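You operate a simulated robot arm through the tools that you are given. There is no shell and no other tool. Be economical: measure what you need, move in short steps, check, and stop when the job is done.

The job below is to be done with a simulated robot arm. You get a single attempt, and the scene is never put back.

JOB
Test the white sensor and sort it.
Fine: tester on, one press of TEST; PASS goes in the small green tray, FAIL in the small red tray; tester off.

It is judged by the outcome, as a careful person would: the job done as asked, and still so three seconds after it is handed in. It fails if anything else is knocked over, pushed out of place, dropped, spilled or broken.

ROBOT AND FRAMES
A 7-joint arm with a two-finger parallel gripper, fixed in place. Base frame: the origin is at the foot of the arm, x ahead of it, y to its left, z up; the work surface is at about z = 0. Lengths are in mm, angles in degrees, forces in N, time in s.
With the tool pointing down near the work surface it reaches from about 220 to 580 mm from the base axis. Its first joint turns from -66.0 to 66.0 degrees. Payload 2.5 kg.
Tool frame: the origin (TCP) lies between the finger pads and is the grasp point; the fingertips stand 23 mm ahead of it; z points along the fingers, y is the line along which they close. Largest opening 94 mm; finger width 38, thickness 10; the body of the gripper, 54 by 96 mm, starts 39 mm behind the TCP.
Orientation is told as [roll, pitch, yaw] about the base's x, y, z axes, in that order, counted from this pose: with the fingers straight down and closing along the base's y, the tool's x points along the base's -x, its y along +y and its z along -z.

CONTROLS
- The arm moves only by the tool nudge_tool. Its argument "targets" is one flat list of numbers, 7 for each row, row after row: the turn, a rotation vector about the tool's x, y, z in units of 120 degrees (1.0 is 120 degrees), then the shift along the tool's x, y, z in units of 100 mm (1.0 is 100 mm), then the finger opening in mm, from 0 to 94. In form: [ax, ay, az, tx, ty, tz, grip, ax, ay, az, tx, ty, tz, grip, ...]. A call has 1 to 10 rows; each row is the pose to reach, as a shift and turn from the pose commanded when the call began, along the tool's axes at that moment. A call with a number of a shift or a turn outside -1 to 1 is refused whole. Rows are played at 5 a second. More than 50 mm and 8.6 degrees between two rows, or a gripper value outside its range, and nothing of the call is played. A pose out of reach is approached as far as the arm can. The call stops where the force on the tool passes 40 N (or 10 N more than at its start, if that is more) or the arm is blocked; 0.2 s more then pass. The fingers move at their own pace (about 108 mm/s each) and stop on an object; they squeeze with about 44 N. The grip force told is the motor's: it shows also when the fingers shut on nothing. Time passes only in rows, and 0.2 s behind the last, so rows that repeat a pose let the fingers close. It gives the time, the measured TCP pose, the force on the tool (base axes), the opening and the grip force at its end, in the units of the frame above (readings bear some noise).
- Cameras (640 x 400 px; columns grow to the right, rows downward): "scene" is fixed at [118.1, -401.3, 544.8]; the picture's right is [0.85, -0.53, 0.00], its down [-0.25, -0.39, -0.89] and it looks along [0.47, 0.75, -0.46] (base axes); focal length 248 px, centre (320, 200). "wrist" rides on the gripper at [86, 16, -75] in the tool frame; the picture's right is [-0.18, 0.98, 0.00], its down [-0.58, -0.11, -0.81] and it looks along [-0.79, -0.15, 0.59] (tool axes); focal length 243 px, centre (320, 200). There is no depth. A picture from a camera that has moved, and an enlarged one, comes with that camera's place and axes in the base frame and with its lens. The place of the scene camera against the robot may be out by one fixed shift of up to 18 mm in any direction.
- camera(camera): a new picture of that camera. No time passes.
- enlarge(camera, box): a new picture of the part [left, top, right, bottom] of that camera's present view, enlarged. No time passes.
- sign_off(): hands the job in; it is judged then, once.

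Work in short steps. Places have to be worked out from the pictures, the camera data and where the tool is seen: move nearer, look again, correct. Check each grasp and each placing, and mend what went wrong. You have 120 turns and 68 pictures in all, those below and enlarged ones among them. Open the gripper and draw the arm clear of the work before you hand the job in, unless the task says otherwise; then end with one line.

The tools are called after "Request:" by a JSON object that holds its "op" and its "data". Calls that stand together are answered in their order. nudge_tool: Moves the arm, as the interface text tells. Its arguments: {"type":"object","properties":{"targets":{"type":"array"}},"required":["targets"]} The other tools are called the same way: camera (camera) takes a picture; enlarge (camera, box) takes an enlarged picture of a part of a camera's view; sign_off () hands the job in.

At the start:

```text
t: 0.0
position: [364.5, 1.6, 408.9]
tcp_rot: [0.1, -0.1, 0.0]
wrist_force: [0.4, -0.7, -0.2]
width: 94.0
grasp_force: 0.0
```

scene: 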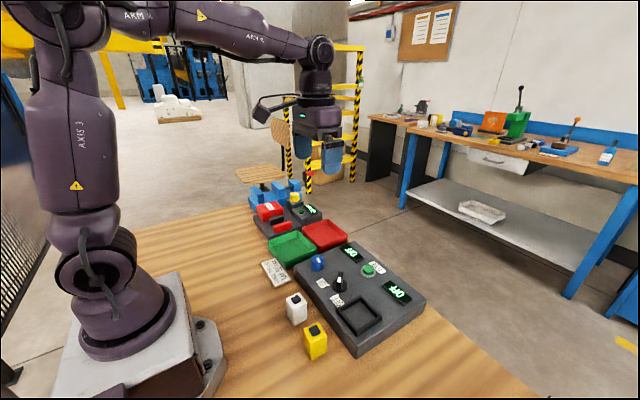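
wrist: 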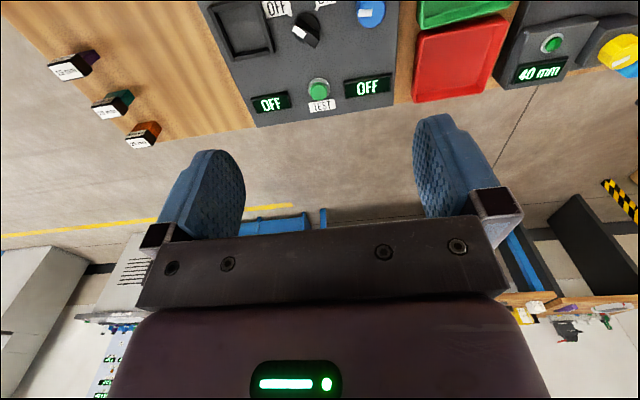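

The tester, trays and sensors are to the right of the base. I take enlarged views to read the panel.

Request:
{"op": "enlarge", "data": {"camera": "scene", "box": [240, 220, 440, 370]}}

Request:
{"op": "enlarge", "data": {"camera": "wrist", "box": [200, 0, 640, 140]}}

Request:
{"op": "enlarge", "data": {"camera": "scene", "box": [230, 170, 350, 290]}}

```text
2.67 times, centred on (340, 295) of scene
camera zoom: at [118.1, -401.3, 544.8], right [0.85, -0.53, 0.0], down [-0.25, -0.39, -0.89], along [0.47, 0.75, -0.46], focal length 660 px, centre (267, -53)
```

zoom: 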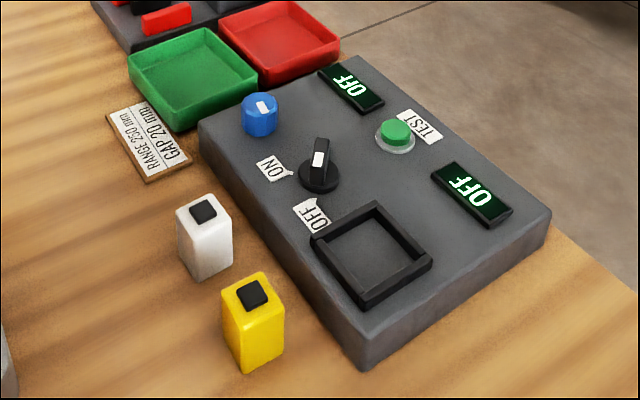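

```text
1.45 times, centred on (420, 70) of wrist
camera zoom: at [278.8, 16.6, 485.3], right [0.18, 0.98, 0.0], down [0.58, -0.11, 0.81], along [0.79, -0.15, -0.59], focal length 353 px, centre (174, 389)
```

zoom: 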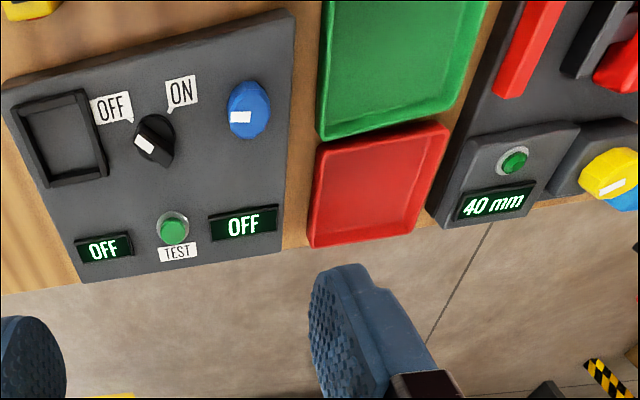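

```text
3.33 times, centred on (290, 230) of scene
camera zoom: at [118.1, -401.3, 544.8], right [0.85, -0.53, 0.0], down [-0.25, -0.39, -0.89], along [0.47, 0.75, -0.46], focal length 826 px, centre (420, 100)
```

zoom: 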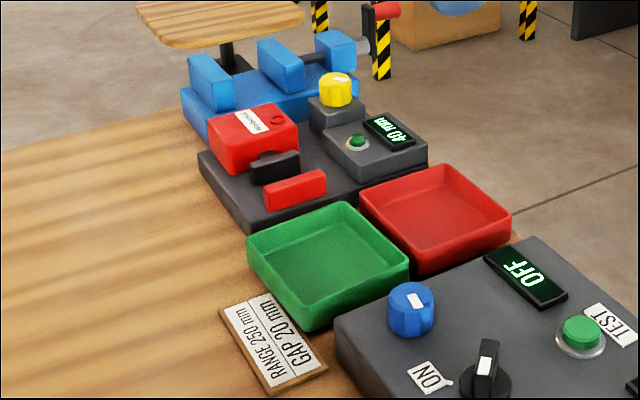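

The sensor is at about (295,-12), standing about 55 tall. I move the tool back and lower so the wrist camera sees the sensors and tester.

Request:
{"op": "nudge_tool", "data": {"targets": [0, 0, 0, 0.25, -0.04, 0.25, 94, 0, 0, 0, 0.5, -0.08, 0.5, 94, 0, 0, 0, 0.75, -0.12, 0.75, 94, 0, 0, 0, 1.0, -0.16, 1.0, 94]}}

Request:
{"op": "camera", "data": {"camera": "wrist"}}

```text
t: 1.0
position: [264.5, -15.5, 309.3]
tcp_rot: [-0.1, -0.1, 0.0]
wrist_force: [0.2, 0.6, 0.3]
width: 93.9
grasp_force: 0.1
```

```text
62 pictures are left
camera wrist: at [178.2, 0.5, 384.1], right [0.18, 0.98, 0.0], down [0.58, -0.11, 0.81], along [0.79, -0.15, -0.59], focal length 243 px, centre (320, 200)
```

wrist: 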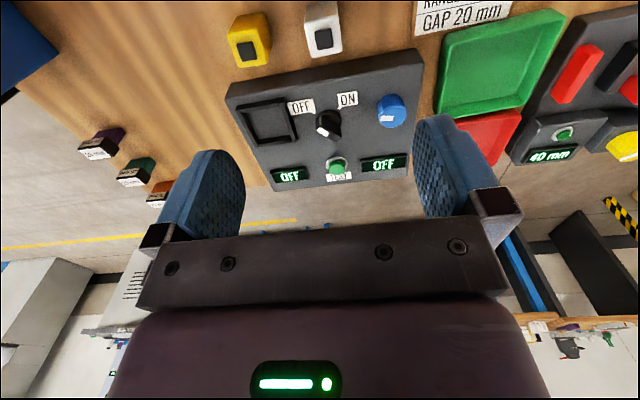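

Everything is in view; I enlarge for measurements.

Request:
{"op": "enlarge", "data": {"camera": "wrist", "box": [210, 0, 430, 137]}}

Request:
{"op": "enlarge", "data": {"camera": "wrist", "box": [220, 60, 420, 190]}}

```text
2.91 times, centred on (320, 68) of wrist
camera zoom: at [178.2, 0.5, 384.1], right [0.18, 0.98, 0.0], down [0.58, -0.11, 0.81], along [0.79, -0.15, -0.59], focal length 706 px, centre (320, 582)
```

zoom: 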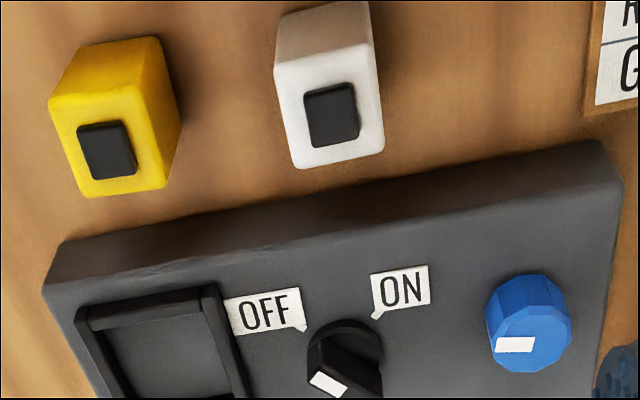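

```text
3.08 times, centred on (320, 125) of wrist
camera zoom: at [178.2, 0.5, 384.1], right [0.18, 0.98, 0.0], down [0.58, -0.11, 0.81], along [0.79, -0.15, -0.59], focal length 746 px, centre (320, 431)
```

zoom: 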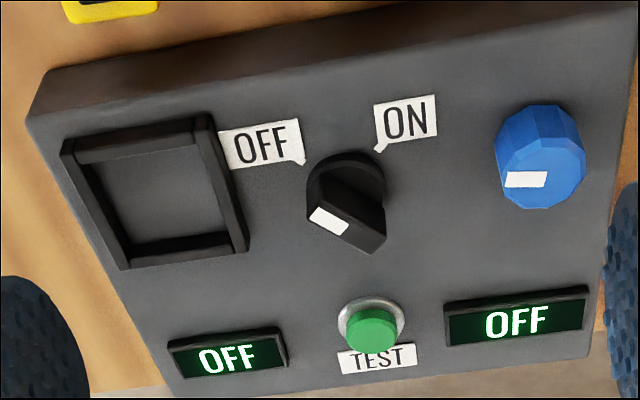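

Panel: near edge x≈352, top z≈45; power knob at about (415,-29), pointer at OFF (about -120°), ON at about +120°; TEST ≈ (516,-30), socket ≈ (399,-127). White sensor ≈ (297,-17), square-on. I go above the power knob, turning the tool to yaw +60.

Request:
{"op": "nudge_tool", "data": {"targets": [0, 0, 0, -0.25, -0.03, 0.2, 50, 0, 0, 0, -0.5, -0.06, 0.4, 50, 0, 0, 0, -0.75, -0.1, 0.6, 50, 0, 0, 0, -1.0, -0.13, 0.8, 50]}}

Request:
{"op": "nudge_tool", "data": {"targets": [0, 0, -0.07, -0.05, 0, 0.1, 50, 0, 0, -0.14, -0.1, 0, 0.2, 50, 0, 0, -0.21, -0.2, 0, 0.3, 50, 0, 0, -0.28, -0.3, 0, 0.4, 50, 0, 0, -0.35, -0.4, 0, 0.5, 50, 0, 0, -0.42, -0.45, 0, 0.6, 50, 0, 0, -0.49, -0.51, 0, 0.7, 50, 0, 0, -0.5, -0.51, 0, 0.7, 50]}}

Request:
{"op": "camera", "data": {"camera": "wrist"}}

Request:
{"op": "enlarge", "data": {"camera": "scene", "box": [280, 200, 440, 320]}}

```text
t: 2.0
position: [364.7, -29.5, 230.2]
tcp_rot: [0.0, 0.0, 0.1]
wrist_force: [0.0, -0.6, 0.7]
width: 49.9
grasp_force: 0.1
```

```text
t: 3.8
position: [415.9, -29.5, 158.9]
tcp_rot: [0.0, 0.0, 60.1]
wrist_force: [0.0, 0.4, -0.6]
width: 50.3
grasp_force: 0.0
```

```text
59 pictures are left
camera wrist: at [359.3, -95.8, 235.1], right [-0.76, 0.65, 0.0], down [0.38, 0.45, 0.81], along [0.52, 0.61, -0.59], focal length 243 px, centre (320, 200)
```

wrist: 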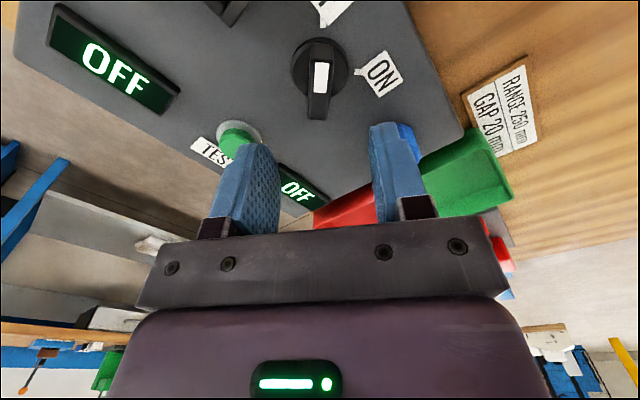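

```text
3.33 times, centred on (360, 260) of scene
camera zoom: at [118.1, -401.4, 544.8], right [0.85, -0.53, 0.0], down [-0.25, -0.39, -0.89], along [0.47, 0.75, -0.46], focal length 826 px, centre (187, 0)
```

zoom: 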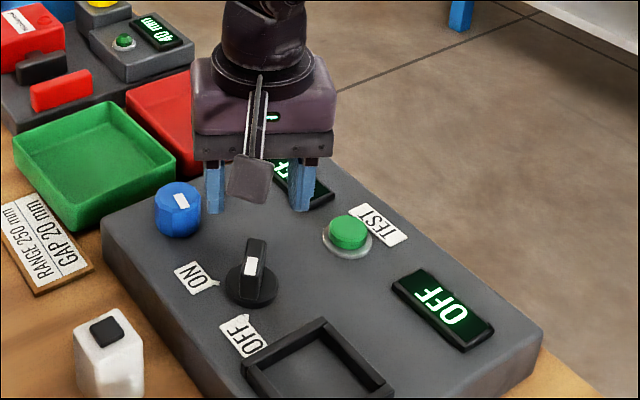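

The bar is nearly in line; I enlarge to check its place and angle.

Request:
{"op": "enlarge", "data": {"camera": "wrist", "box": [260, 20, 380, 140]}}

```text
3.33 times, centred on (320, 80) of wrist
camera zoom: at [359.3, -95.8, 235.1], right [-0.76, 0.65, 0.0], down [0.38, 0.45, 0.81], along [0.52, 0.61, -0.59], focal length 809 px, centre (320, 600)
```

zoom: 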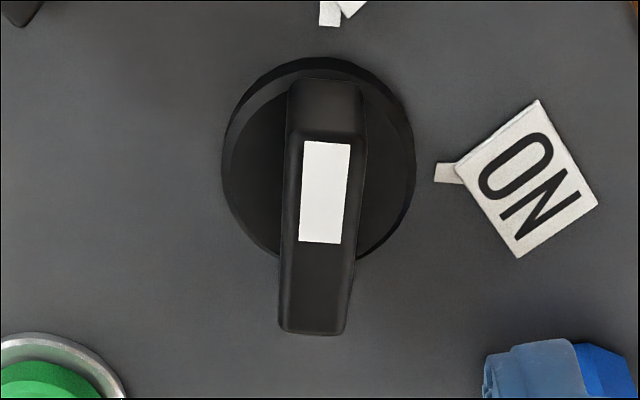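

Bar points to about -134° (OFF), so a yaw of 45 is the right one; centre (416,-30), top z≈79. I turn back 15° and come down over it.

Request:
{"op": "nudge_tool", "data": {"targets": [0, 0, 0.06, 0, 0, 0.1, 50, 0, 0, 0.125, 0, 0, 0.25, 50, 0, 0, 0.125, 0, 0, 0.4, 50, 0, 0, 0.125, 0, 0, 0.55, 50, 0, 0, 0.125, 0, 0, 0.68, 50, 0, 0, 0.125, 0, 0, 0.78, 50]}}

Request:
{"op": "enlarge", "data": {"camera": "scene", "box": [280, 200, 440, 320]}}

Request:
{"op": "camera", "data": {"camera": "wrist"}}

```text
t: 5.2
position: [414.6, -29.8, 80.9]
tcp_rot: [0.0, 0.0, 45.0]
wrist_force: [-0.6, -0.1, 0.8]
width: 50.1
grasp_force: 0.0
```

```text
3.33 times, centred on (360, 260) of scene
camera zoom: at [118.1, -401.3, 544.8], right [0.85, -0.53, 0.0], down [-0.25, -0.39, -0.89], along [0.47, 0.75, -0.46], focal length 826 px, centre (187, 0)
```

zoom: 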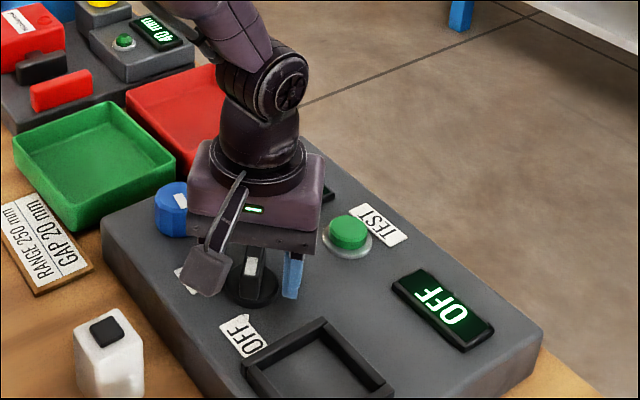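

```text
55 pictures are left
camera wrist: at [343.3, -79.1, 156.7], right [-0.56, 0.83, 0.0], down [0.49, 0.33, 0.81], along [0.67, 0.46, -0.59], focal length 243 px, centre (320, 200)
```

wrist: 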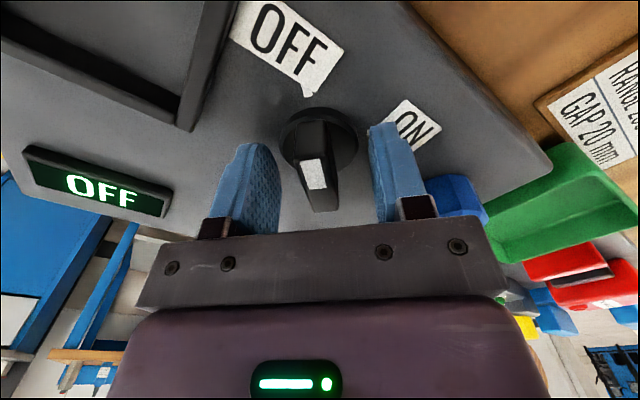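

Bar sits between the fingers, centred. I close on it.

Request:
{"op": "nudge_tool", "data": {"targets": [0, 0, 0, 0, 0, 0, 25, 0, 0, 0, 0, 0, 0, 12, 0, 0, 0, 0, 0, 0, 5, 0, 0, 0, 0, 0, 0, 5]}}

Request:
{"op": "camera", "data": {"camera": "wrist"}}

```text
t: 6.2
position: [414.4, -30.2, 79.8]
tcp_rot: [-0.1, 0.0, 45.0]
wrist_force: [9.8, -3.1, -11.7]
width: 41.4
grasp_force: 44.6
```

```text
54 pictures are left
camera wrist: at [343.5, -79.4, 156.6], right [-0.56, 0.83, 0.0], down [0.49, 0.33, 0.81], along [0.67, 0.45, -0.59], focal length 243 px, centre (320, 200)
```

wrist: 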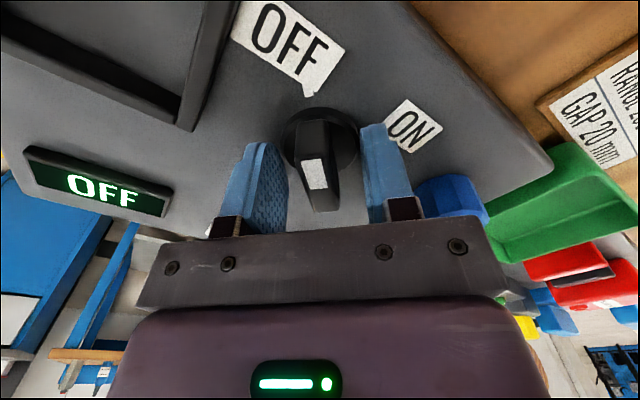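

The fingers met the 41 mm disc below the bar. I open, rise 9 mm and close on the bar only.

Request:
{"op": "nudge_tool", "data": {"targets": [0, 0, 0, 0, 0, 0, 50, 0, 0, 0, 0, 0, 0, 50, 0, 0, 0, 0, 0, -0.09, 50, 0, 0, 0, 0, 0, -0.09, 25, 0, 0, 0, 0, 0, -0.09, 10, 0, 0, 0, 0, 0, -0.09, 5, 0, 0, 0, 0, 0, -0.09, 5]}}

Request:
{"op": "camera", "data": {"camera": "wrist"}}

```text
t: 7.8
position: [415.8, -29.8, 89.6]
tcp_rot: [-0.1, 0.0, 45.0]
wrist_force: [7.1, -5.2, -7.2]
width: 14.7
grasp_force: 44.7
```

```text
53 pictures are left
camera wrist: at [343.8, -79.0, 165.7], right [-0.56, 0.83, 0.0], down [0.49, 0.33, 0.81], along [0.67, 0.45, -0.59], focal length 243 px, centre (320, 200)
```

wrist: 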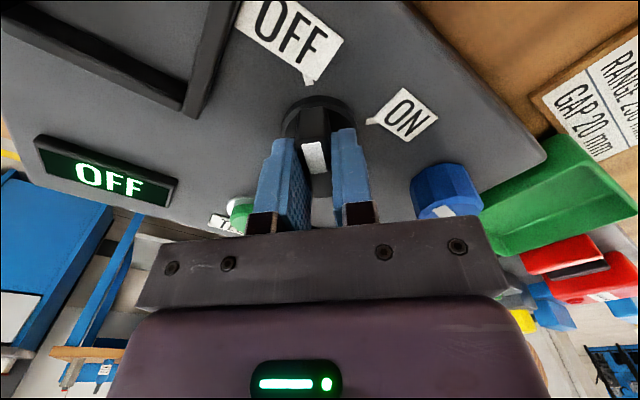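

Bar is held (14.7 mm wide). I turn it clockwise toward ON, in steps.

Request:
{"op": "nudge_tool", "data": {"targets": [0, 0, 0.05, 0, 0, 0, 5, 0, 0, 0.1, 0, 0, 0, 5, 0, 0, 0.15, 0, 0, 0, 5, 0, 0, 0.2, 0, 0, 0, 5, 0, 0, 0.25, 0, 0, 0, 5, 0, 0, 0.3, 0, 0, 0, 5, 0, 0, 0.35, 0, 0, 0, 5, 0, 0, 0.4, 0, 0, 0, 5]}}

Request:
{"op": "camera", "data": {"camera": "wrist"}}

```text
t: 9.6
position: [414.9, -29.7, 90.3]
tcp_rot: [-0.1, -0.2, -3.2]
wrist_force: [22.4, -19.1, -26.9]
width: 15.1
grasp_force: 44.6
```

```text
52 pictures are left
camera wrist: at [331.0, -8.9, 165.6], right [0.24, 0.97, 0.0], down [0.57, -0.14, 0.81], along [0.78, -0.19, -0.59], focal length 243 px, centre (320, 200)
```

wrist: 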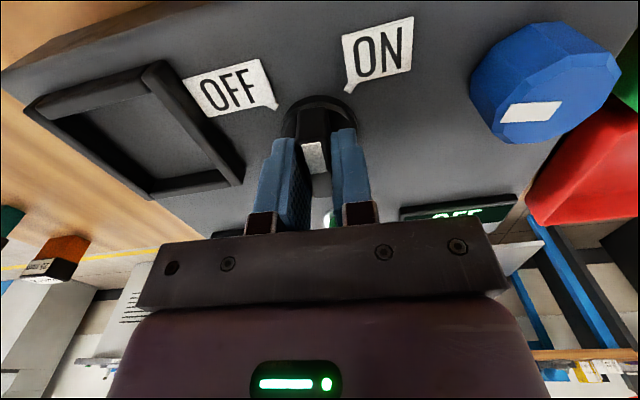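

The knob follows, but strain is building up (about 40 N total). I release, regrip to relieve it, then carry on.

Request:
{"op": "nudge_tool", "data": {"targets": [0, 0, 0, 0, 0, 0, 30, 0, 0, 0, 0, 0, 0, 30, 0, 0, 0, 0, 0, 0, 30]}}

Request:
{"op": "camera", "data": {"camera": "wrist"}}

```text
t: 10.4
position: [415.7, -28.5, 91.0]
tcp_rot: [-0.1, 0.0, -2.9]
wrist_force: [-0.1, -0.2, 0.2]
width: 29.9
grasp_force: 0.0
```

```text
51 pictures are left
camera wrist: at [330.4, -7.9, 166.1], right [0.24, 0.97, 0.0], down [0.58, -0.14, 0.81], along [0.78, -0.19, -0.59], focal length 243 px, centre (320, 200)
```

wrist: 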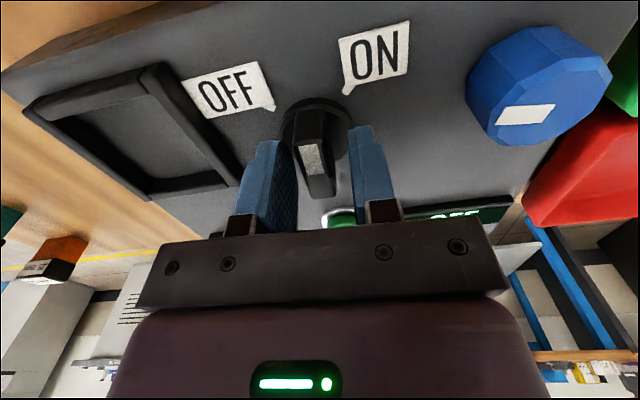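

Released; the bar sits about 2 mm toward the right-hand side. I recentre, regrip and turn the rest.

Request:
{"op": "nudge_tool", "data": {"targets": [0, 0, 0, 0, -0.018, 0, 30, 0, 0, 0, 0, -0.018, 0, 14, 0, 0, 0, 0, -0.018, 0, 5, 0, 0, 0, 0, -0.018, 0, 5]}}

Request:
{"op": "nudge_tool", "data": {"targets": [0, 0, 0.05, 0, 0, 0, 5, 0, 0, 0.1, 0, 0, 0, 5, 0, 0, 0.15, 0, 0, 0, 5, 0, 0, 0.2, 0, 0, 0, 5, 0, 0, 0.25, 0, 0, 0, 5, 0, 0, 0.3, 0, 0, 0, 5, 0, 0, 0.34, 0, 0, 0, 5]}}

Request:
{"op": "camera", "data": {"camera": "wrist"}}

Request:
{"op": "enlarge", "data": {"camera": "scene", "box": [280, 200, 440, 320]}}

```text
t: 11.4
position: [415.8, -28.5, 90.8]
tcp_rot: [0.0, 0.0, -2.9]
wrist_force: [1.1, 9.9, -1.4]
width: 15.0
grasp_force: 45.1
```

```text
t: 13.0
position: [414.4, -30.2, 90.6]
tcp_rot: [-0.1, 0.0, -43.9]
wrist_force: [3.7, 9.8, -22.3]
width: 15.1
grasp_force: 45.2
```

```text
50 pictures are left
camera wrist: at [365.0, 41.3, 166.3], right [0.81, 0.58, 0.0], down [0.35, -0.48, 0.81], along [0.47, -0.66, -0.59], focal length 243 px, centre (320, 200)
```

wrist: 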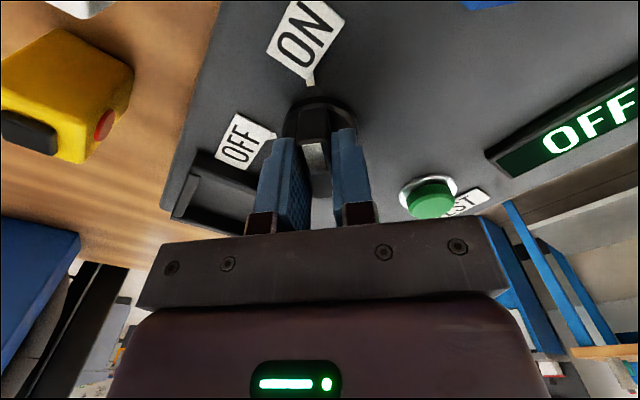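

```text
3.33 times, centred on (360, 260) of scene
camera zoom: at [118.2, -401.4, 544.8], right [0.85, -0.53, 0.0], down [-0.25, -0.39, -0.89], along [0.47, 0.75, -0.46], focal length 826 px, centre (187, 0)
```

zoom: 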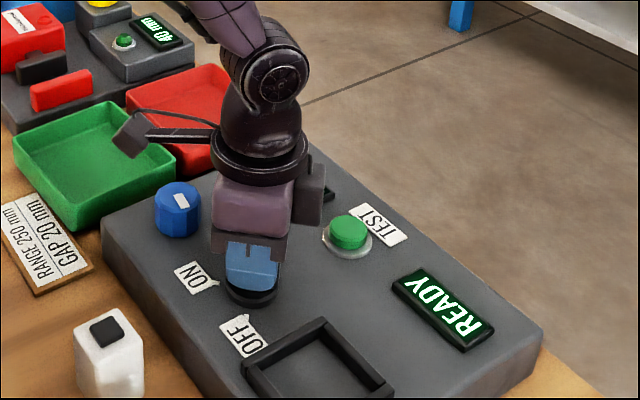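

The display shows READY: tester is on. I release, rise and look at both displays.

Request:
{"op": "nudge_tool", "data": {"targets": [0, 0, 0, 0, 0, 0, 40, 0, 0, 0, 0, 0, 0, 40, 0, 0, 0, 0, 0, -0.25, 40, 0, 0, 0, 0, 0, -0.5, 40, 0, 0, 0, 0, 0, -0.75, 40]}}

Request:
{"op": "camera", "data": {"camera": "wrist"}}

Request:
{"op": "enlarge", "data": {"camera": "scene", "box": [260, 200, 420, 320]}}

```text
t: 14.2
position: [415.3, -30.4, 166.9]
tcp_rot: [0.0, 0.0, -43.8]
wrist_force: [-0.8, -0.1, 1.2]
width: 40.3
grasp_force: 0.0
```

```text
48 pictures are left
camera wrist: at [364.7, 41.2, 241.9], right [0.81, 0.58, 0.0], down [0.34, -0.48, 0.81], along [0.47, -0.66, -0.59], focal length 243 px, centre (320, 200)
```

wrist: 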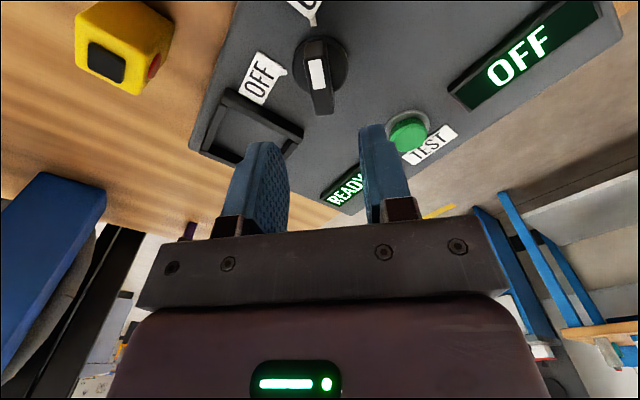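

```text
3.33 times, centred on (340, 260) of scene
camera zoom: at [118.1, -401.4, 544.8], right [0.85, -0.53, 0.0], down [-0.25, -0.39, -0.89], along [0.47, 0.75, -0.46], focal length 826 px, centre (253, 0)
```

zoom: 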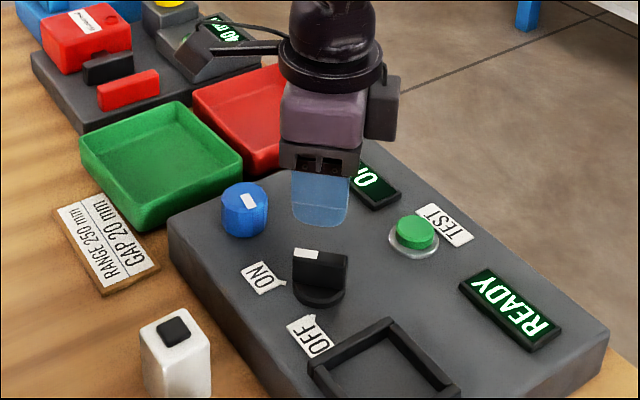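

Status is READY, but the second display (by the blue dial) still reads OFF. Before deciding, I read the card and other labels closely.

Request:
{"op": "enlarge", "data": {"camera": "scene", "box": [255, 250, 305, 295]}}

Request:
{"op": "enlarge", "data": {"camera": "scene", "box": [245, 175, 330, 240]}}

```text
8.89 times, centred on (280, 272) of scene
camera zoom: at [118.1, -401.4, 544.8], right [0.85, -0.53, 0.0], down [-0.25, -0.39, -0.89], along [0.47, 0.75, -0.46], focal length 2202 px, centre (676, -444)
```

zoom: 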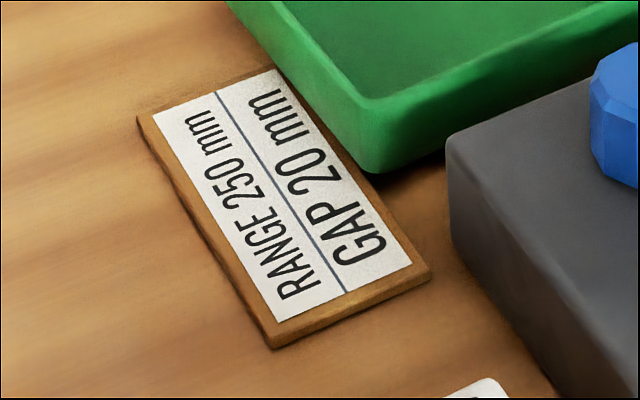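

```text
6.15 times, centred on (288, 208) of scene
camera zoom: at [118.1, -401.4, 544.8], right [0.85, -0.53, 0.0], down [-0.25, -0.39, -0.89], along [0.47, 0.75, -0.46], focal length 1524 px, centre (520, 154)
```

zoom: 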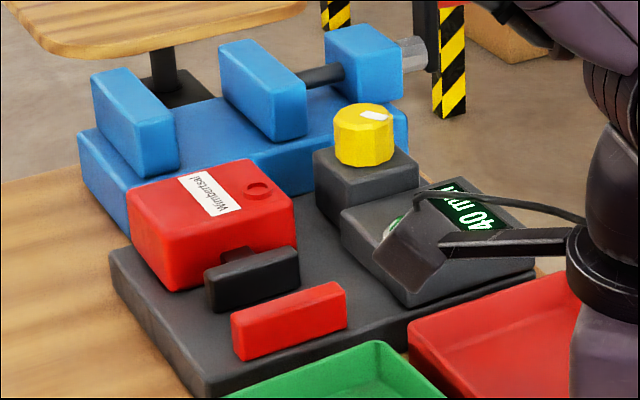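

The other fixture isn't part of this job. I move over the white sensor with yaw 0 to pick it and see how the tester reacts with a sensor in place before any press.

Request:
{"op": "nudge_tool", "data": {"targets": [0, 0, -0.052, 0.13, -0.1, 0, 80, 0, 0, -0.104, 0.27, -0.2, 0, 80, 0, 0, -0.156, 0.4, -0.3, 0, 80, 0, 0, -0.209, 0.54, -0.41, 0, 80, 0, 0, -0.26, 0.67, -0.51, 0, 80, 0, 0, -0.313, 0.81, -0.62, 0, 80, 0, 0, -0.365, 0.942, -0.723, 0, 80]}}

Request:
{"op": "camera", "data": {"camera": "wrist"}}

Request:
{"op": "enlarge", "data": {"camera": "wrist", "box": [240, 0, 440, 125]}}

```text
t: 15.8
position: [296.7, -17.6, 166.7]
tcp_rot: [0.0, -0.1, 0.0]
wrist_force: [-0.5, 0.9, -0.4]
width: 80.1
grasp_force: 0.1
```

```text
44 pictures are left
camera wrist: at [210.7, -1.7, 241.4], right [0.18, 0.98, 0.0], down [0.58, -0.11, 0.81], along [0.79, -0.15, -0.59], focal length 243 px, centre (320, 200)
```

wrist: 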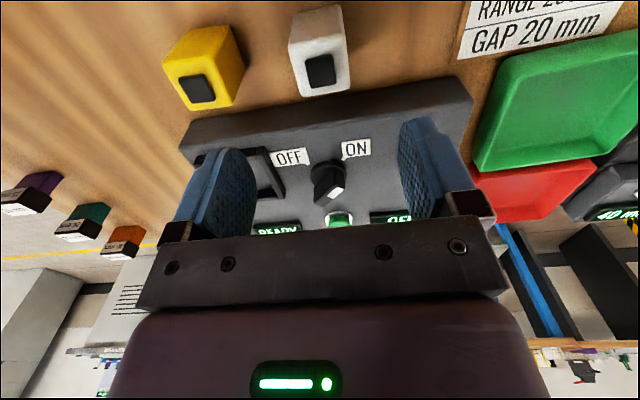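

```text
3.20 times, centred on (340, 62) of wrist
camera zoom: at [210.7, -1.7, 241.4], right [0.18, 0.98, 0.0], down [0.58, -0.11, 0.81], along [0.79, -0.15, -0.59], focal length 776 px, centre (256, 640)
```

zoom: 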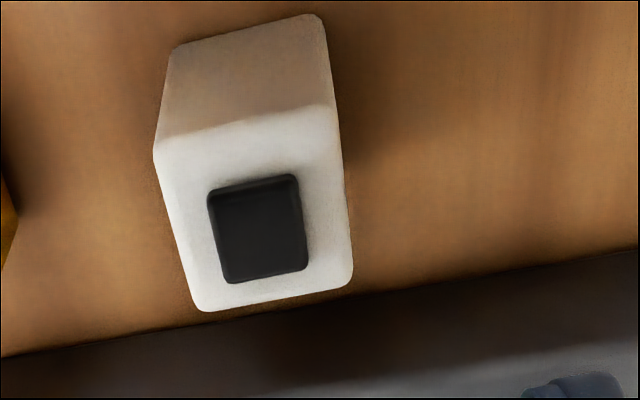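

White sensor: centre (295.6,-17), 39 mm square, 59 tall. I come down to z≈42 and grip it along y.

Request:
{"op": "nudge_tool", "data": {"targets": [0, 0, 0, 0.01, 0.005, 0.25, 80, 0, 0, 0, 0.01, 0.005, 0.5, 80, 0, 0, 0, 0.01, 0.005, 0.75, 80, 0, 0, 0, 0.01, 0.005, 1.0, 80]}}

Request:
{"op": "nudge_tool", "data": {"targets": [0, 0, 0, 0, 0, 0.12, 80, 0, 0, 0, 0, 0, 0.24, 80, 0, 0, 0, 0, 0, 0.24, 50, 0, 0, 0, 0, 0, 0.24, 36, 0, 0, 0, 0, 0, 0.24, 34, 0, 0, 0, 0, 0, 0.24, 34]}}

Request:
{"op": "camera", "data": {"camera": "wrist"}}

```text
t: 16.8
position: [295.9, -17.8, 65.0]
tcp_rot: [0.0, 0.0, 0.0]
wrist_force: [0.2, -0.9, 0.3]
width: 80.1
grasp_force: 0.0
```

```text
t: 18.2
position: [296.0, -18.2, 42.7]
tcp_rot: [-0.1, 0.0, 0.0]
wrist_force: [-0.7, 0.7, -0.7]
width: 39.7
grasp_force: 43.5
```

```text
42 pictures are left
camera wrist: at [210.0, -2.0, 117.4], right [0.18, 0.98, 0.0], down [0.58, -0.11, 0.81], along [0.79, -0.15, -0.59], focal length 243 px, centre (320, 200)
```

wrist: 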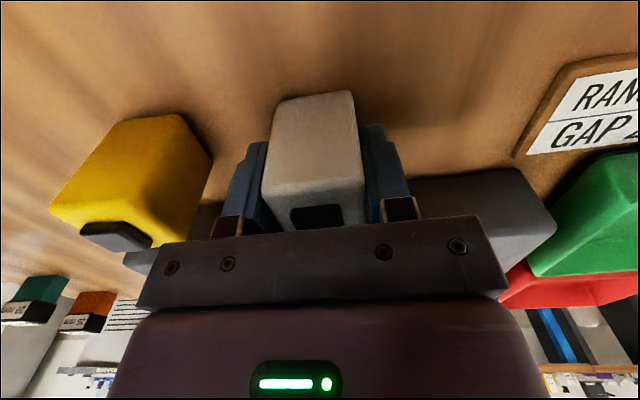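

Held at 39.7 mm. I lift it and carry it above the socket, then look.

Request:
{"op": "nudge_tool", "data": {"targets": [0, 0, 0, 0, 0, -0.2, 34, 0, 0, 0, 0, 0, -0.5, 34, 0, 0, 0, 0, 0, -0.8, 34, 0, 0, 0, 0, 0, -1.0, 34]}}

Request:
{"op": "nudge_tool", "data": {"targets": [0, 0, 0, -0.2, -0.2, 0, 34, 0, 0, 0, -0.45, -0.45, 0, 34, 0, 0, 0, -0.75, -0.75, 0, 34, 0, 0, 0, -1.0, -1.0, 0, 34]}}

Request:
{"op": "camera", "data": {"camera": "wrist"}}

Request:
{"op": "enlarge", "data": {"camera": "scene", "box": [260, 200, 440, 370]}}

```text
t: 19.2
position: [298.0, -14.6, 143.7]
tcp_rot: [-0.1, 0.1, -0.1]
wrist_force: [0.0, 0.9, -1.6]
width: 39.5
grasp_force: 44.3
```

```text
t: 20.2
position: [397.6, -117.5, 143.1]
tcp_rot: [0.0, 0.2, -0.1]
wrist_force: [0.2, 0.2, -0.6]
width: 39.6
grasp_force: 43.4
```

```text
41 pictures are left
camera wrist: at [311.7, -101.0, 219.1], right [0.18, 0.98, 0.0], down [0.58, -0.11, 0.81], along [0.79, -0.15, -0.59], focal length 243 px, centre (320, 200)
```

wrist: 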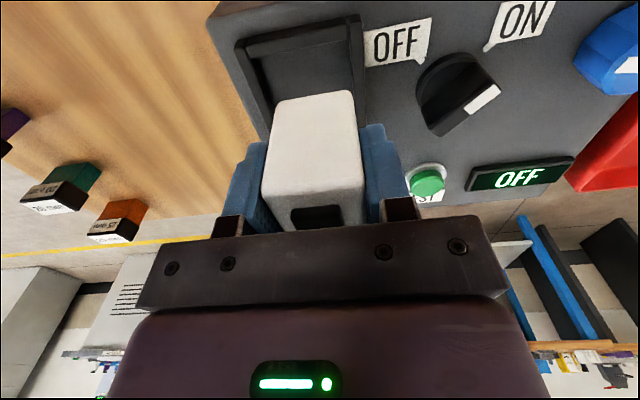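

```text
2.35 times, centred on (350, 285) of scene
camera zoom: at [118.1, -401.3, 544.8], right [0.85, -0.53, 0.0], down [-0.25, -0.39, -0.89], along [0.47, 0.75, -0.46], focal length 583 px, centre (249, 0)
```

zoom: 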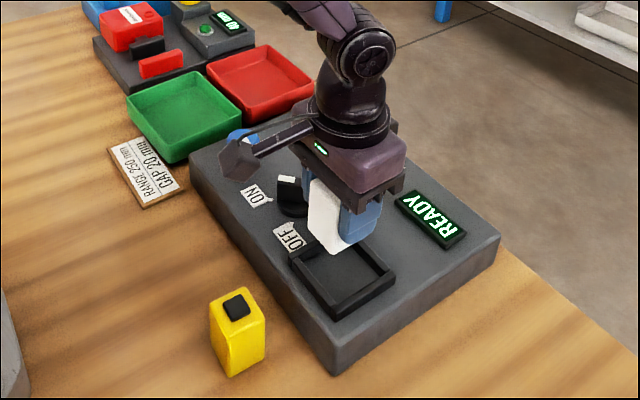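

Socket is around (400,-125). I shift there and lower to just above its floor.

Request:
{"op": "nudge_tool", "data": {"targets": [0, 0, 0, -0.025, -0.07, 0, 34, 0, 0, 0, -0.025, -0.07, 0.15, 34, 0, 0, 0, -0.025, -0.07, 0.3, 34, 0, 0, 0, -0.025, -0.07, 0.38, 34]}}

Request:
{"op": "enlarge", "data": {"camera": "scene", "box": [300, 240, 420, 340]}}

Request:
{"op": "camera", "data": {"camera": "wrist"}}

```text
t: 21.2
position: [397.9, -124.5, 104.5]
tcp_rot: [0.0, 0.0, 0.0]
wrist_force: [-0.6, -0.5, -0.7]
width: 39.7
grasp_force: 44.0
```

```text
4.00 times, centred on (360, 290) of scene
camera zoom: at [118.1, -401.4, 544.8], right [0.85, -0.53, 0.0], down [-0.25, -0.39, -0.89], along [0.47, 0.75, -0.46], focal length 991 px, centre (160, -160)
```

zoom: 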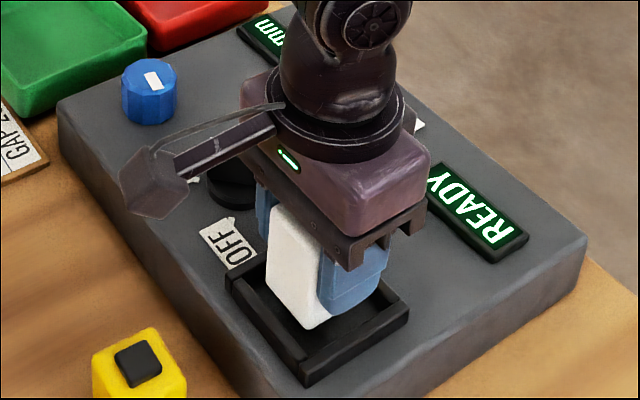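

```text
38 pictures are left
camera wrist: at [313.2, -108.3, 180.0], right [0.18, 0.98, 0.0], down [0.58, -0.11, 0.81], along [0.79, -0.15, -0.59], focal length 243 px, centre (320, 200)
```

wrist: 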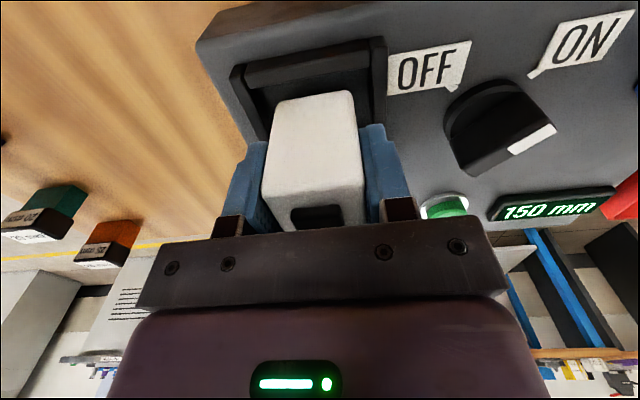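

With the sensor near its seat, the tester's range display reads 150 mm, so the card's RANGE 250 mm applies to the blue dial. First I seat the sensor: 3 mm further ahead, then down gently.

Request:
{"op": "nudge_tool", "data": {"targets": [0, 0, 0, -0.03, -0.005, 0.06, 34, 0, 0, 0, -0.03, -0.005, 0.1, 34, 0, 0, 0, -0.03, -0.005, 0.13, 34, 0, 0, 0, -0.03, -0.005, 0.15, 34]}}

Request:
{"op": "enlarge", "data": {"camera": "scene", "box": [320, 260, 400, 330]}}

```text
t: 22.2
position: [405.0, -124.5, 90.4]
tcp_rot: [-0.1, -0.3, 0.0]
wrist_force: [-5.2, 2.6, 30.8]
width: 39.9
grasp_force: 44.1
```

```text
5.71 times, centred on (360, 295) of scene
camera zoom: at [117.9, -401.3, 544.9], right [0.85, -0.53, 0.0], down [-0.25, -0.39, -0.89], along [0.47, 0.75, -0.46], focal length 1415 px, centre (91, -343)
```

zoom: 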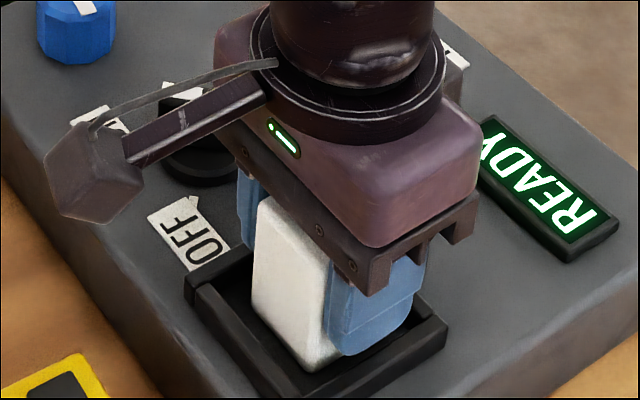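

It touches the floor (31 N). I ease off 1 mm, open the fingers and rise straight up.

Request:
{"op": "nudge_tool", "data": {"targets": [0, 0, 0, 0, 0, -0.015, 34, 0, 0, 0, 0, 0, -0.015, 60, 0, 0, 0, 0, 0, -0.015, 60, 0, 0, 0, 0, 0, -0.25, 60, 0, 0, 0, 0, 0, -0.6, 60, 0, 0, 0, 0, 0, -1.0, 60]}}

Request:
{"op": "enlarge", "data": {"camera": "scene", "box": [300, 230, 420, 330]}}

Request:
{"op": "camera", "data": {"camera": "wrist"}}

```text
t: 23.6
position: [401.4, -123.4, 187.6]
tcp_rot: [0.0, 0.1, 0.1]
wrist_force: [-1.0, 0.2, 1.0]
width: 60.3
grasp_force: 0.2
```

```text
4.00 times, centred on (360, 280) of scene
camera zoom: at [118.1, -401.4, 544.8], right [0.85, -0.53, 0.0], down [-0.25, -0.39, -0.89], along [0.47, 0.75, -0.46], focal length 991 px, centre (160, -120)
```

zoom: 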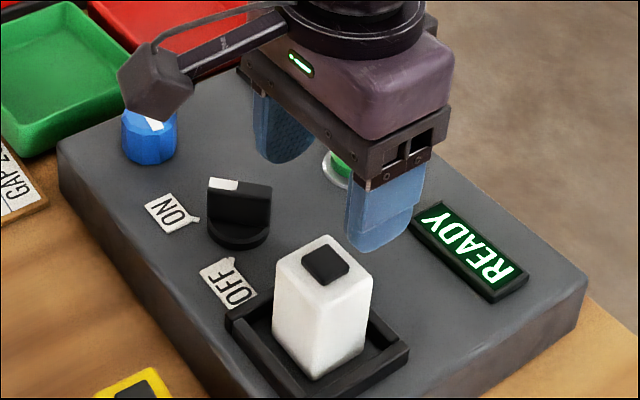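

```text
35 pictures are left
camera wrist: at [315.2, -106.8, 264.1], right [0.18, 0.98, 0.0], down [0.58, -0.11, 0.81], along [0.79, -0.15, -0.59], focal length 243 px, centre (320, 200)
```

wrist: 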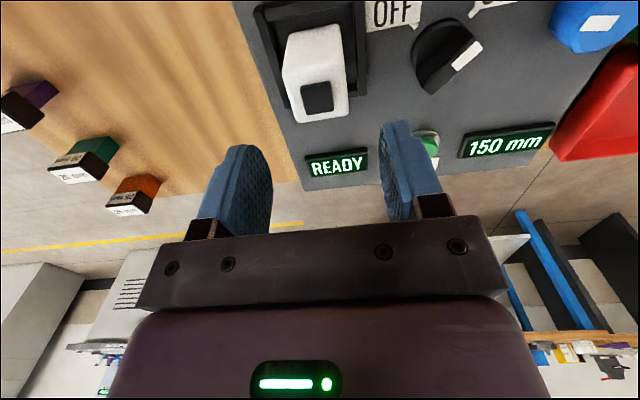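

Sensor is seated, READY, range 150 mm. I move over the blue dial at about (413,66) for a closer look.

Request:
{"op": "nudge_tool", "data": {"targets": [0, 0, 0, 0, 0.25, 0, 70, 0, 0, 0, 0, 0.5, 0, 70, 0, 0, 0, 0, 0.75, 0, 70, 0, 0, 0, 0, 1.0, 0, 70]}}

Request:
{"op": "nudge_tool", "data": {"targets": [0, 0, 0, 0, 0.25, 0, 70, 0, 0, 0, -0.05, 0.5, 0.1, 70, 0, 0, 0, -0.11, 0.75, 0.2, 70, 0, 0, 0, -0.11, 0.89, 0.3, 70]}}

Request:
{"op": "camera", "data": {"camera": "wrist"}}

Request:
{"op": "enlarge", "data": {"camera": "wrist", "box": [230, 0, 430, 125]}}

```text
t: 24.6
position: [400.2, -24.1, 187.3]
tcp_rot: [0.0, 0.0, -0.1]
wrist_force: [-0.3, -0.4, -0.5]
width: 69.8
grasp_force: 0.0
```

```text
t: 25.6
position: [413.0, 64.7, 158.1]
tcp_rot: [0.1, 0.0, 0.0]
wrist_force: [-0.3, 0.8, -0.6]
width: 69.9
grasp_force: 0.1
```

```text
34 pictures are left
camera wrist: at [326.9, 80.3, 233.9], right [0.18, 0.98, 0.0], down [0.58, -0.11, 0.81], along [0.79, -0.15, -0.59], focal length 243 px, centre (320, 200)
```

wrist: 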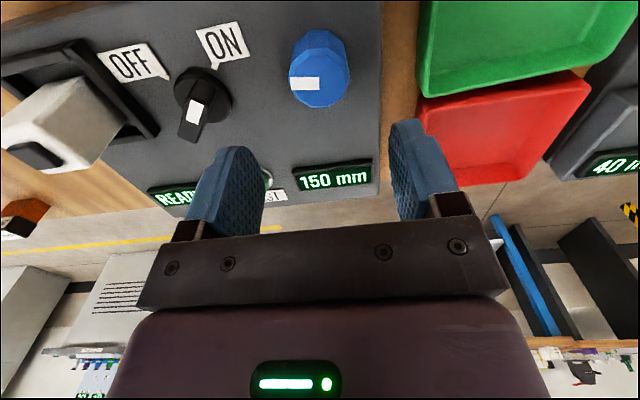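

```text
3.20 times, centred on (330, 62) of wrist
camera zoom: at [326.9, 80.3, 233.9], right [0.18, 0.98, 0.0], down [0.58, -0.11, 0.81], along [0.79, -0.15, -0.59], focal length 776 px, centre (288, 640)
```

zoom: 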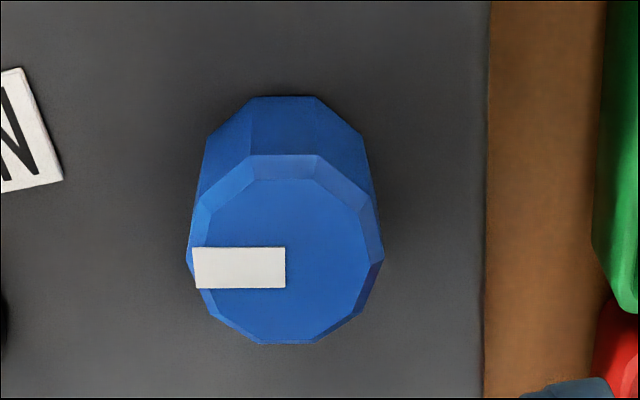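

Dial: centre (409.5,64.5), top z≈73, 40 mm across, ten-sided with vertices at ±y; pointer at 9 o'clock = 150. I turn the tool to yaw +18 (flats) and come down to z≈77.

Request:
{"op": "nudge_tool", "data": {"targets": [0, 0, -0.05, 0.035, 0, 0.1, 60, 0, 0, -0.1, 0.035, 0, 0.25, 60, 0, 0, -0.15, 0.035, 0, 0.4, 60, 0, 0, -0.15, 0.035, 0, 0.55, 60, 0, 0, -0.15, 0.035, 0, 0.7, 60, 0, 0, -0.15, 0.035, 0, 0.81, 60]}}

Request:
{"op": "camera", "data": {"camera": "wrist"}}

```text
t: 27.0
position: [408.7, 64.7, 76.9]
tcp_rot: [0.0, 0.0, 18.0]
wrist_force: [-0.5, 0.2, -0.3]
width: 60.1
grasp_force: 0.0
```

```text
32 pictures are left
camera wrist: at [322.8, 53.2, 152.4], right [-0.13, 0.99, 0.0], down [0.59, 0.08, 0.81], along [0.8, 0.1, -0.59], focal length 243 px, centre (320, 200)
```

wrist: 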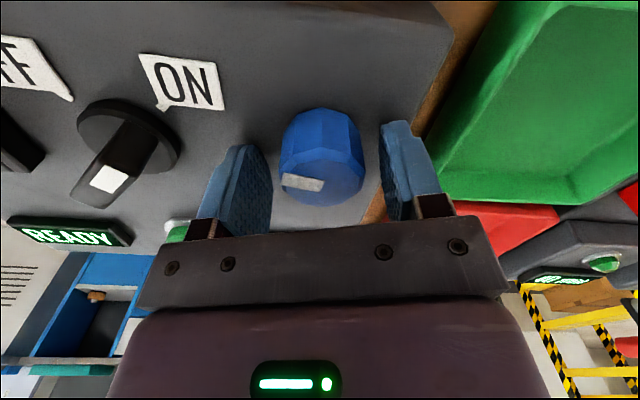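

The dial is between the fingers. I close on it, then turn it clockwise about 18° and read the display.

Request:
{"op": "nudge_tool", "data": {"targets": [0, 0, 0, 0, 0, 0, 45, 0, 0, 0, 0, 0, 0, 36, 0, 0, 0, 0, 0, 0, 34, 0, 0, 0, 0, 0, 0, 34]}}

Request:
{"op": "nudge_tool", "data": {"targets": [0, 0, 0.05, 0, 0, 0, 34, 0, 0, 0.1, 0, 0, 0, 34, 0, 0, 0.15, 0, 0, 0, 34]}}

Request:
{"op": "camera", "data": {"camera": "wrist"}}

```text
t: 28.0
position: [409.6, 66.7, 78.0]
tcp_rot: [0.1, 0.0, 18.1]
wrist_force: [-2.3, 14.6, -5.8]
width: 38.6
grasp_force: 44.3
```

```text
t: 28.8
position: [408.7, 64.0, 76.6]
tcp_rot: [0.1, 0.0, 0.1]
wrist_force: [0.6, 14.1, -14.8]
width: 39.1
grasp_force: 44.7
```

```text
31 pictures are left
camera wrist: at [323.5, 81.1, 152.5], right [0.18, 0.98, 0.0], down [0.58, -0.11, 0.81], along [0.79, -0.15, -0.59], focal length 243 px, centre (320, 200)
```

wrist: 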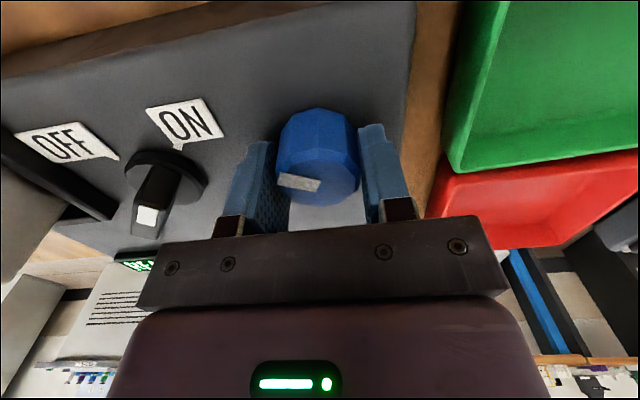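

The dial turned with the fingers; I read its display from the scene camera.

Request:
{"op": "enlarge", "data": {"camera": "scene", "box": [290, 220, 400, 310]}}

```text
4.44 times, centred on (345, 265) of scene
camera zoom: at [118.1, -401.3, 544.8], right [0.85, -0.53, 0.0], down [-0.25, -0.39, -0.89], along [0.47, 0.75, -0.46], focal length 1101 px, centre (209, -89)
```

zoom: 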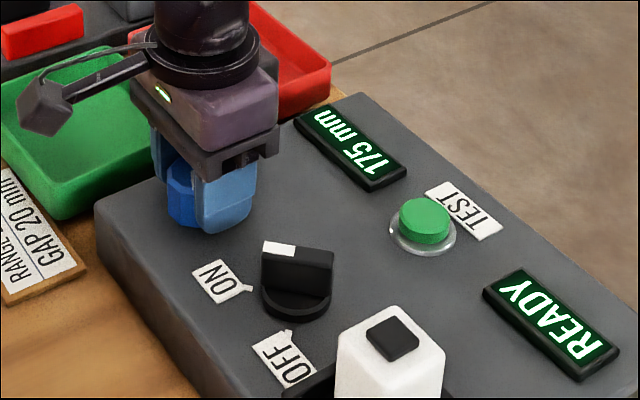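

It reads 175 mm after 18°, so roughly 25 mm per 18°. I turn another 54°.

Request:
{"op": "nudge_tool", "data": {"targets": [0, 0, 0.05, 0, 0, 0, 34, 0, 0, 0.1, 0, 0, 0, 34, 0, 0, 0.15, 0, 0, 0, 34, 0, 0, 0.2, 0, 0, 0, 34, 0, 0, 0.25, 0, 0, 0, 34, 0, 0, 0.3, 0, 0, 0, 34, 0, 0, 0.35, 0, 0, 0, 34, 0, 0, 0.4, 0, 0, 0, 34, 0, 0, 0.45, 0, 0, 0, 34]}}

Request:
{"op": "enlarge", "data": {"camera": "scene", "box": [290, 220, 400, 310]}}

```text
t: 30.8
position: [406.6, 64.1, 76.8]
tcp_rot: [-0.6, 0.1, -54.2]
wrist_force: [-26.7, -22.9, 0.0]
width: 37.9
grasp_force: 44.4
```

```text
4.44 times, centred on (345, 265) of scene
camera zoom: at [118.1, -401.3, 544.9], right [0.85, -0.53, 0.0], down [-0.25, -0.39, -0.89], along [0.47, 0.75, -0.46], focal length 1101 px, centre (209, -89)
```

zoom: 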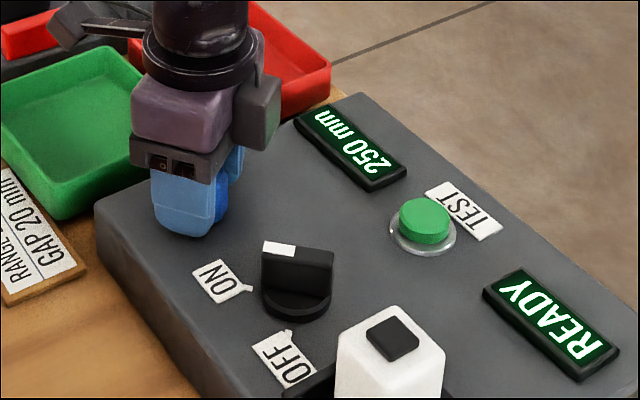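

250 mm. I release the dial, rise, and check the reading holds.

Request:
{"op": "nudge_tool", "data": {"targets": [0, 0, 0, 0, 0, 0, 60, 0, 0, 0, 0, 0, 0, 60, 0, 0, 0, 0, 0, -0.25, 60, 0, 0, 0, 0, 0, -0.5, 60, 0, 0, 0, 0, 0, -0.75, 60]}}

Request:
{"op": "enlarge", "data": {"camera": "scene", "box": [290, 220, 400, 310]}}

```text
t: 32.0
position: [408.8, 64.2, 151.4]
tcp_rot: [0.0, 0.0, -54.0]
wrist_force: [0.6, -1.1, -0.2]
width: 60.0
grasp_force: 0.0
```

```text
4.44 times, centred on (345, 265) of scene
camera zoom: at [118.1, -401.3, 544.8], right [0.85, -0.53, 0.0], down [-0.25, -0.39, -0.89], along [0.47, 0.75, -0.46], focal length 1101 px, centre (209, -89)
```

zoom: 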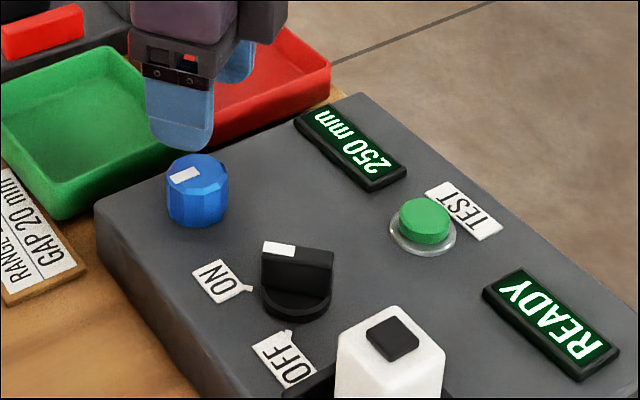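

Range holds at 250. I turn the tool back to yaw 0, close the fingers and go above the TEST button.

Request:
{"op": "nudge_tool", "data": {"targets": [0, 0, -0.065, -0.1, 0.01, 0, 30, 0, 0, -0.13, -0.21, 0.03, 0, 10, 0, 0, -0.195, -0.32, 0.04, 0, 0, 0, 0, -0.26, -0.42, 0.05, 0, 0, 0, 0, -0.325, -0.53, 0.07, 0, 0, 0, 0, -0.39, -0.63, 0.08, 0, 0, 0, 0, -0.45, -0.737, 0.095, 0, 0]}}

Request:
{"op": "nudge_tool", "data": {"targets": [0, 0, 0, -0.15, -0.1, 0, 0, 0, 0, 0, -0.3, -0.25, 0, 0, 0, 0, 0, -0.45, -0.35, 0, 0, 0, 0, 0, -0.56, -0.4, 0, 0]}}

Request:
{"op": "camera", "data": {"camera": "wrist"}}

Request:
{"op": "enlarge", "data": {"camera": "scene", "box": [320, 200, 440, 310]}}

```text
t: 33.6
position: [458.3, 11.8, 150.6]
tcp_rot: [0.0, 0.1, 0.1]
wrist_force: [-0.1, -0.4, 0.4]
width: 0.0
grasp_force: 42.7
```

```text
t: 34.6
position: [516.4, -29.9, 152.1]
tcp_rot: [0.0, 0.0, -0.1]
wrist_force: [-0.2, 0.4, 1.3]
width: 0.0
grasp_force: 42.1
```

```text
27 pictures are left
camera wrist: at [430.5, -13.9, 228.3], right [0.18, 0.98, 0.0], down [0.58, -0.11, 0.81], along [0.79, -0.15, -0.59], focal length 243 px, centre (320, 200)
```

wrist: 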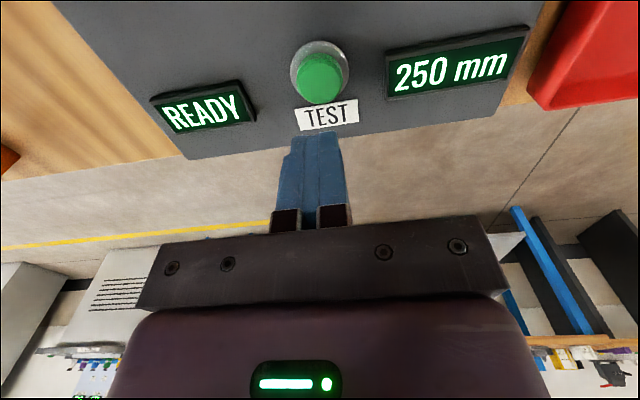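

```text
3.64 times, centred on (380, 255) of scene
camera zoom: at [118.1, -401.3, 544.8], right [0.85, -0.53, 0.0], down [-0.25, -0.39, -0.89], along [0.47, 0.75, -0.46], focal length 901 px, centre (102, 0)
```

zoom: 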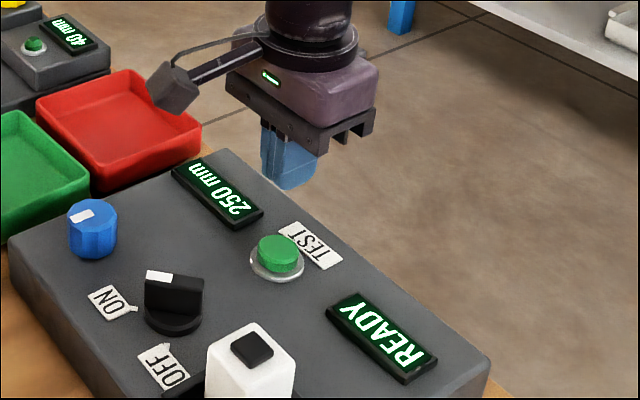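

TEST button is at about (514,-30). I come down to about 8 mm above it.

Request:
{"op": "nudge_tool", "data": {"targets": [0, 0, 0, 0.02, 0, 0.2, 0, 0, 0, 0, 0.02, 0, 0.4, 0, 0, 0, 0, 0.02, 0, 0.53, 0]}}

Request:
{"op": "enlarge", "data": {"camera": "scene", "box": [340, 220, 440, 310]}}

```text
t: 35.4
position: [513.5, -30.1, 99.1]
tcp_rot: [0.0, 0.0, -0.1]
wrist_force: [0.3, 0.2, -0.1]
width: 0.0
grasp_force: 42.3
```

```text
4.44 times, centred on (390, 265) of scene
camera zoom: at [118.1, -401.3, 544.8], right [0.85, -0.53, 0.0], down [-0.25, -0.39, -0.89], along [0.47, 0.75, -0.46], focal length 1101 px, centre (9, -89)
```

zoom: 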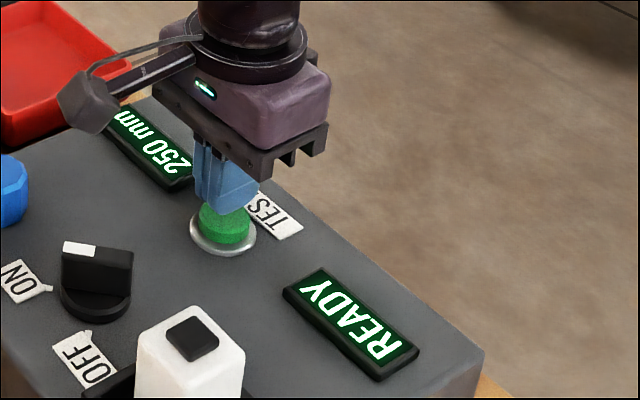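

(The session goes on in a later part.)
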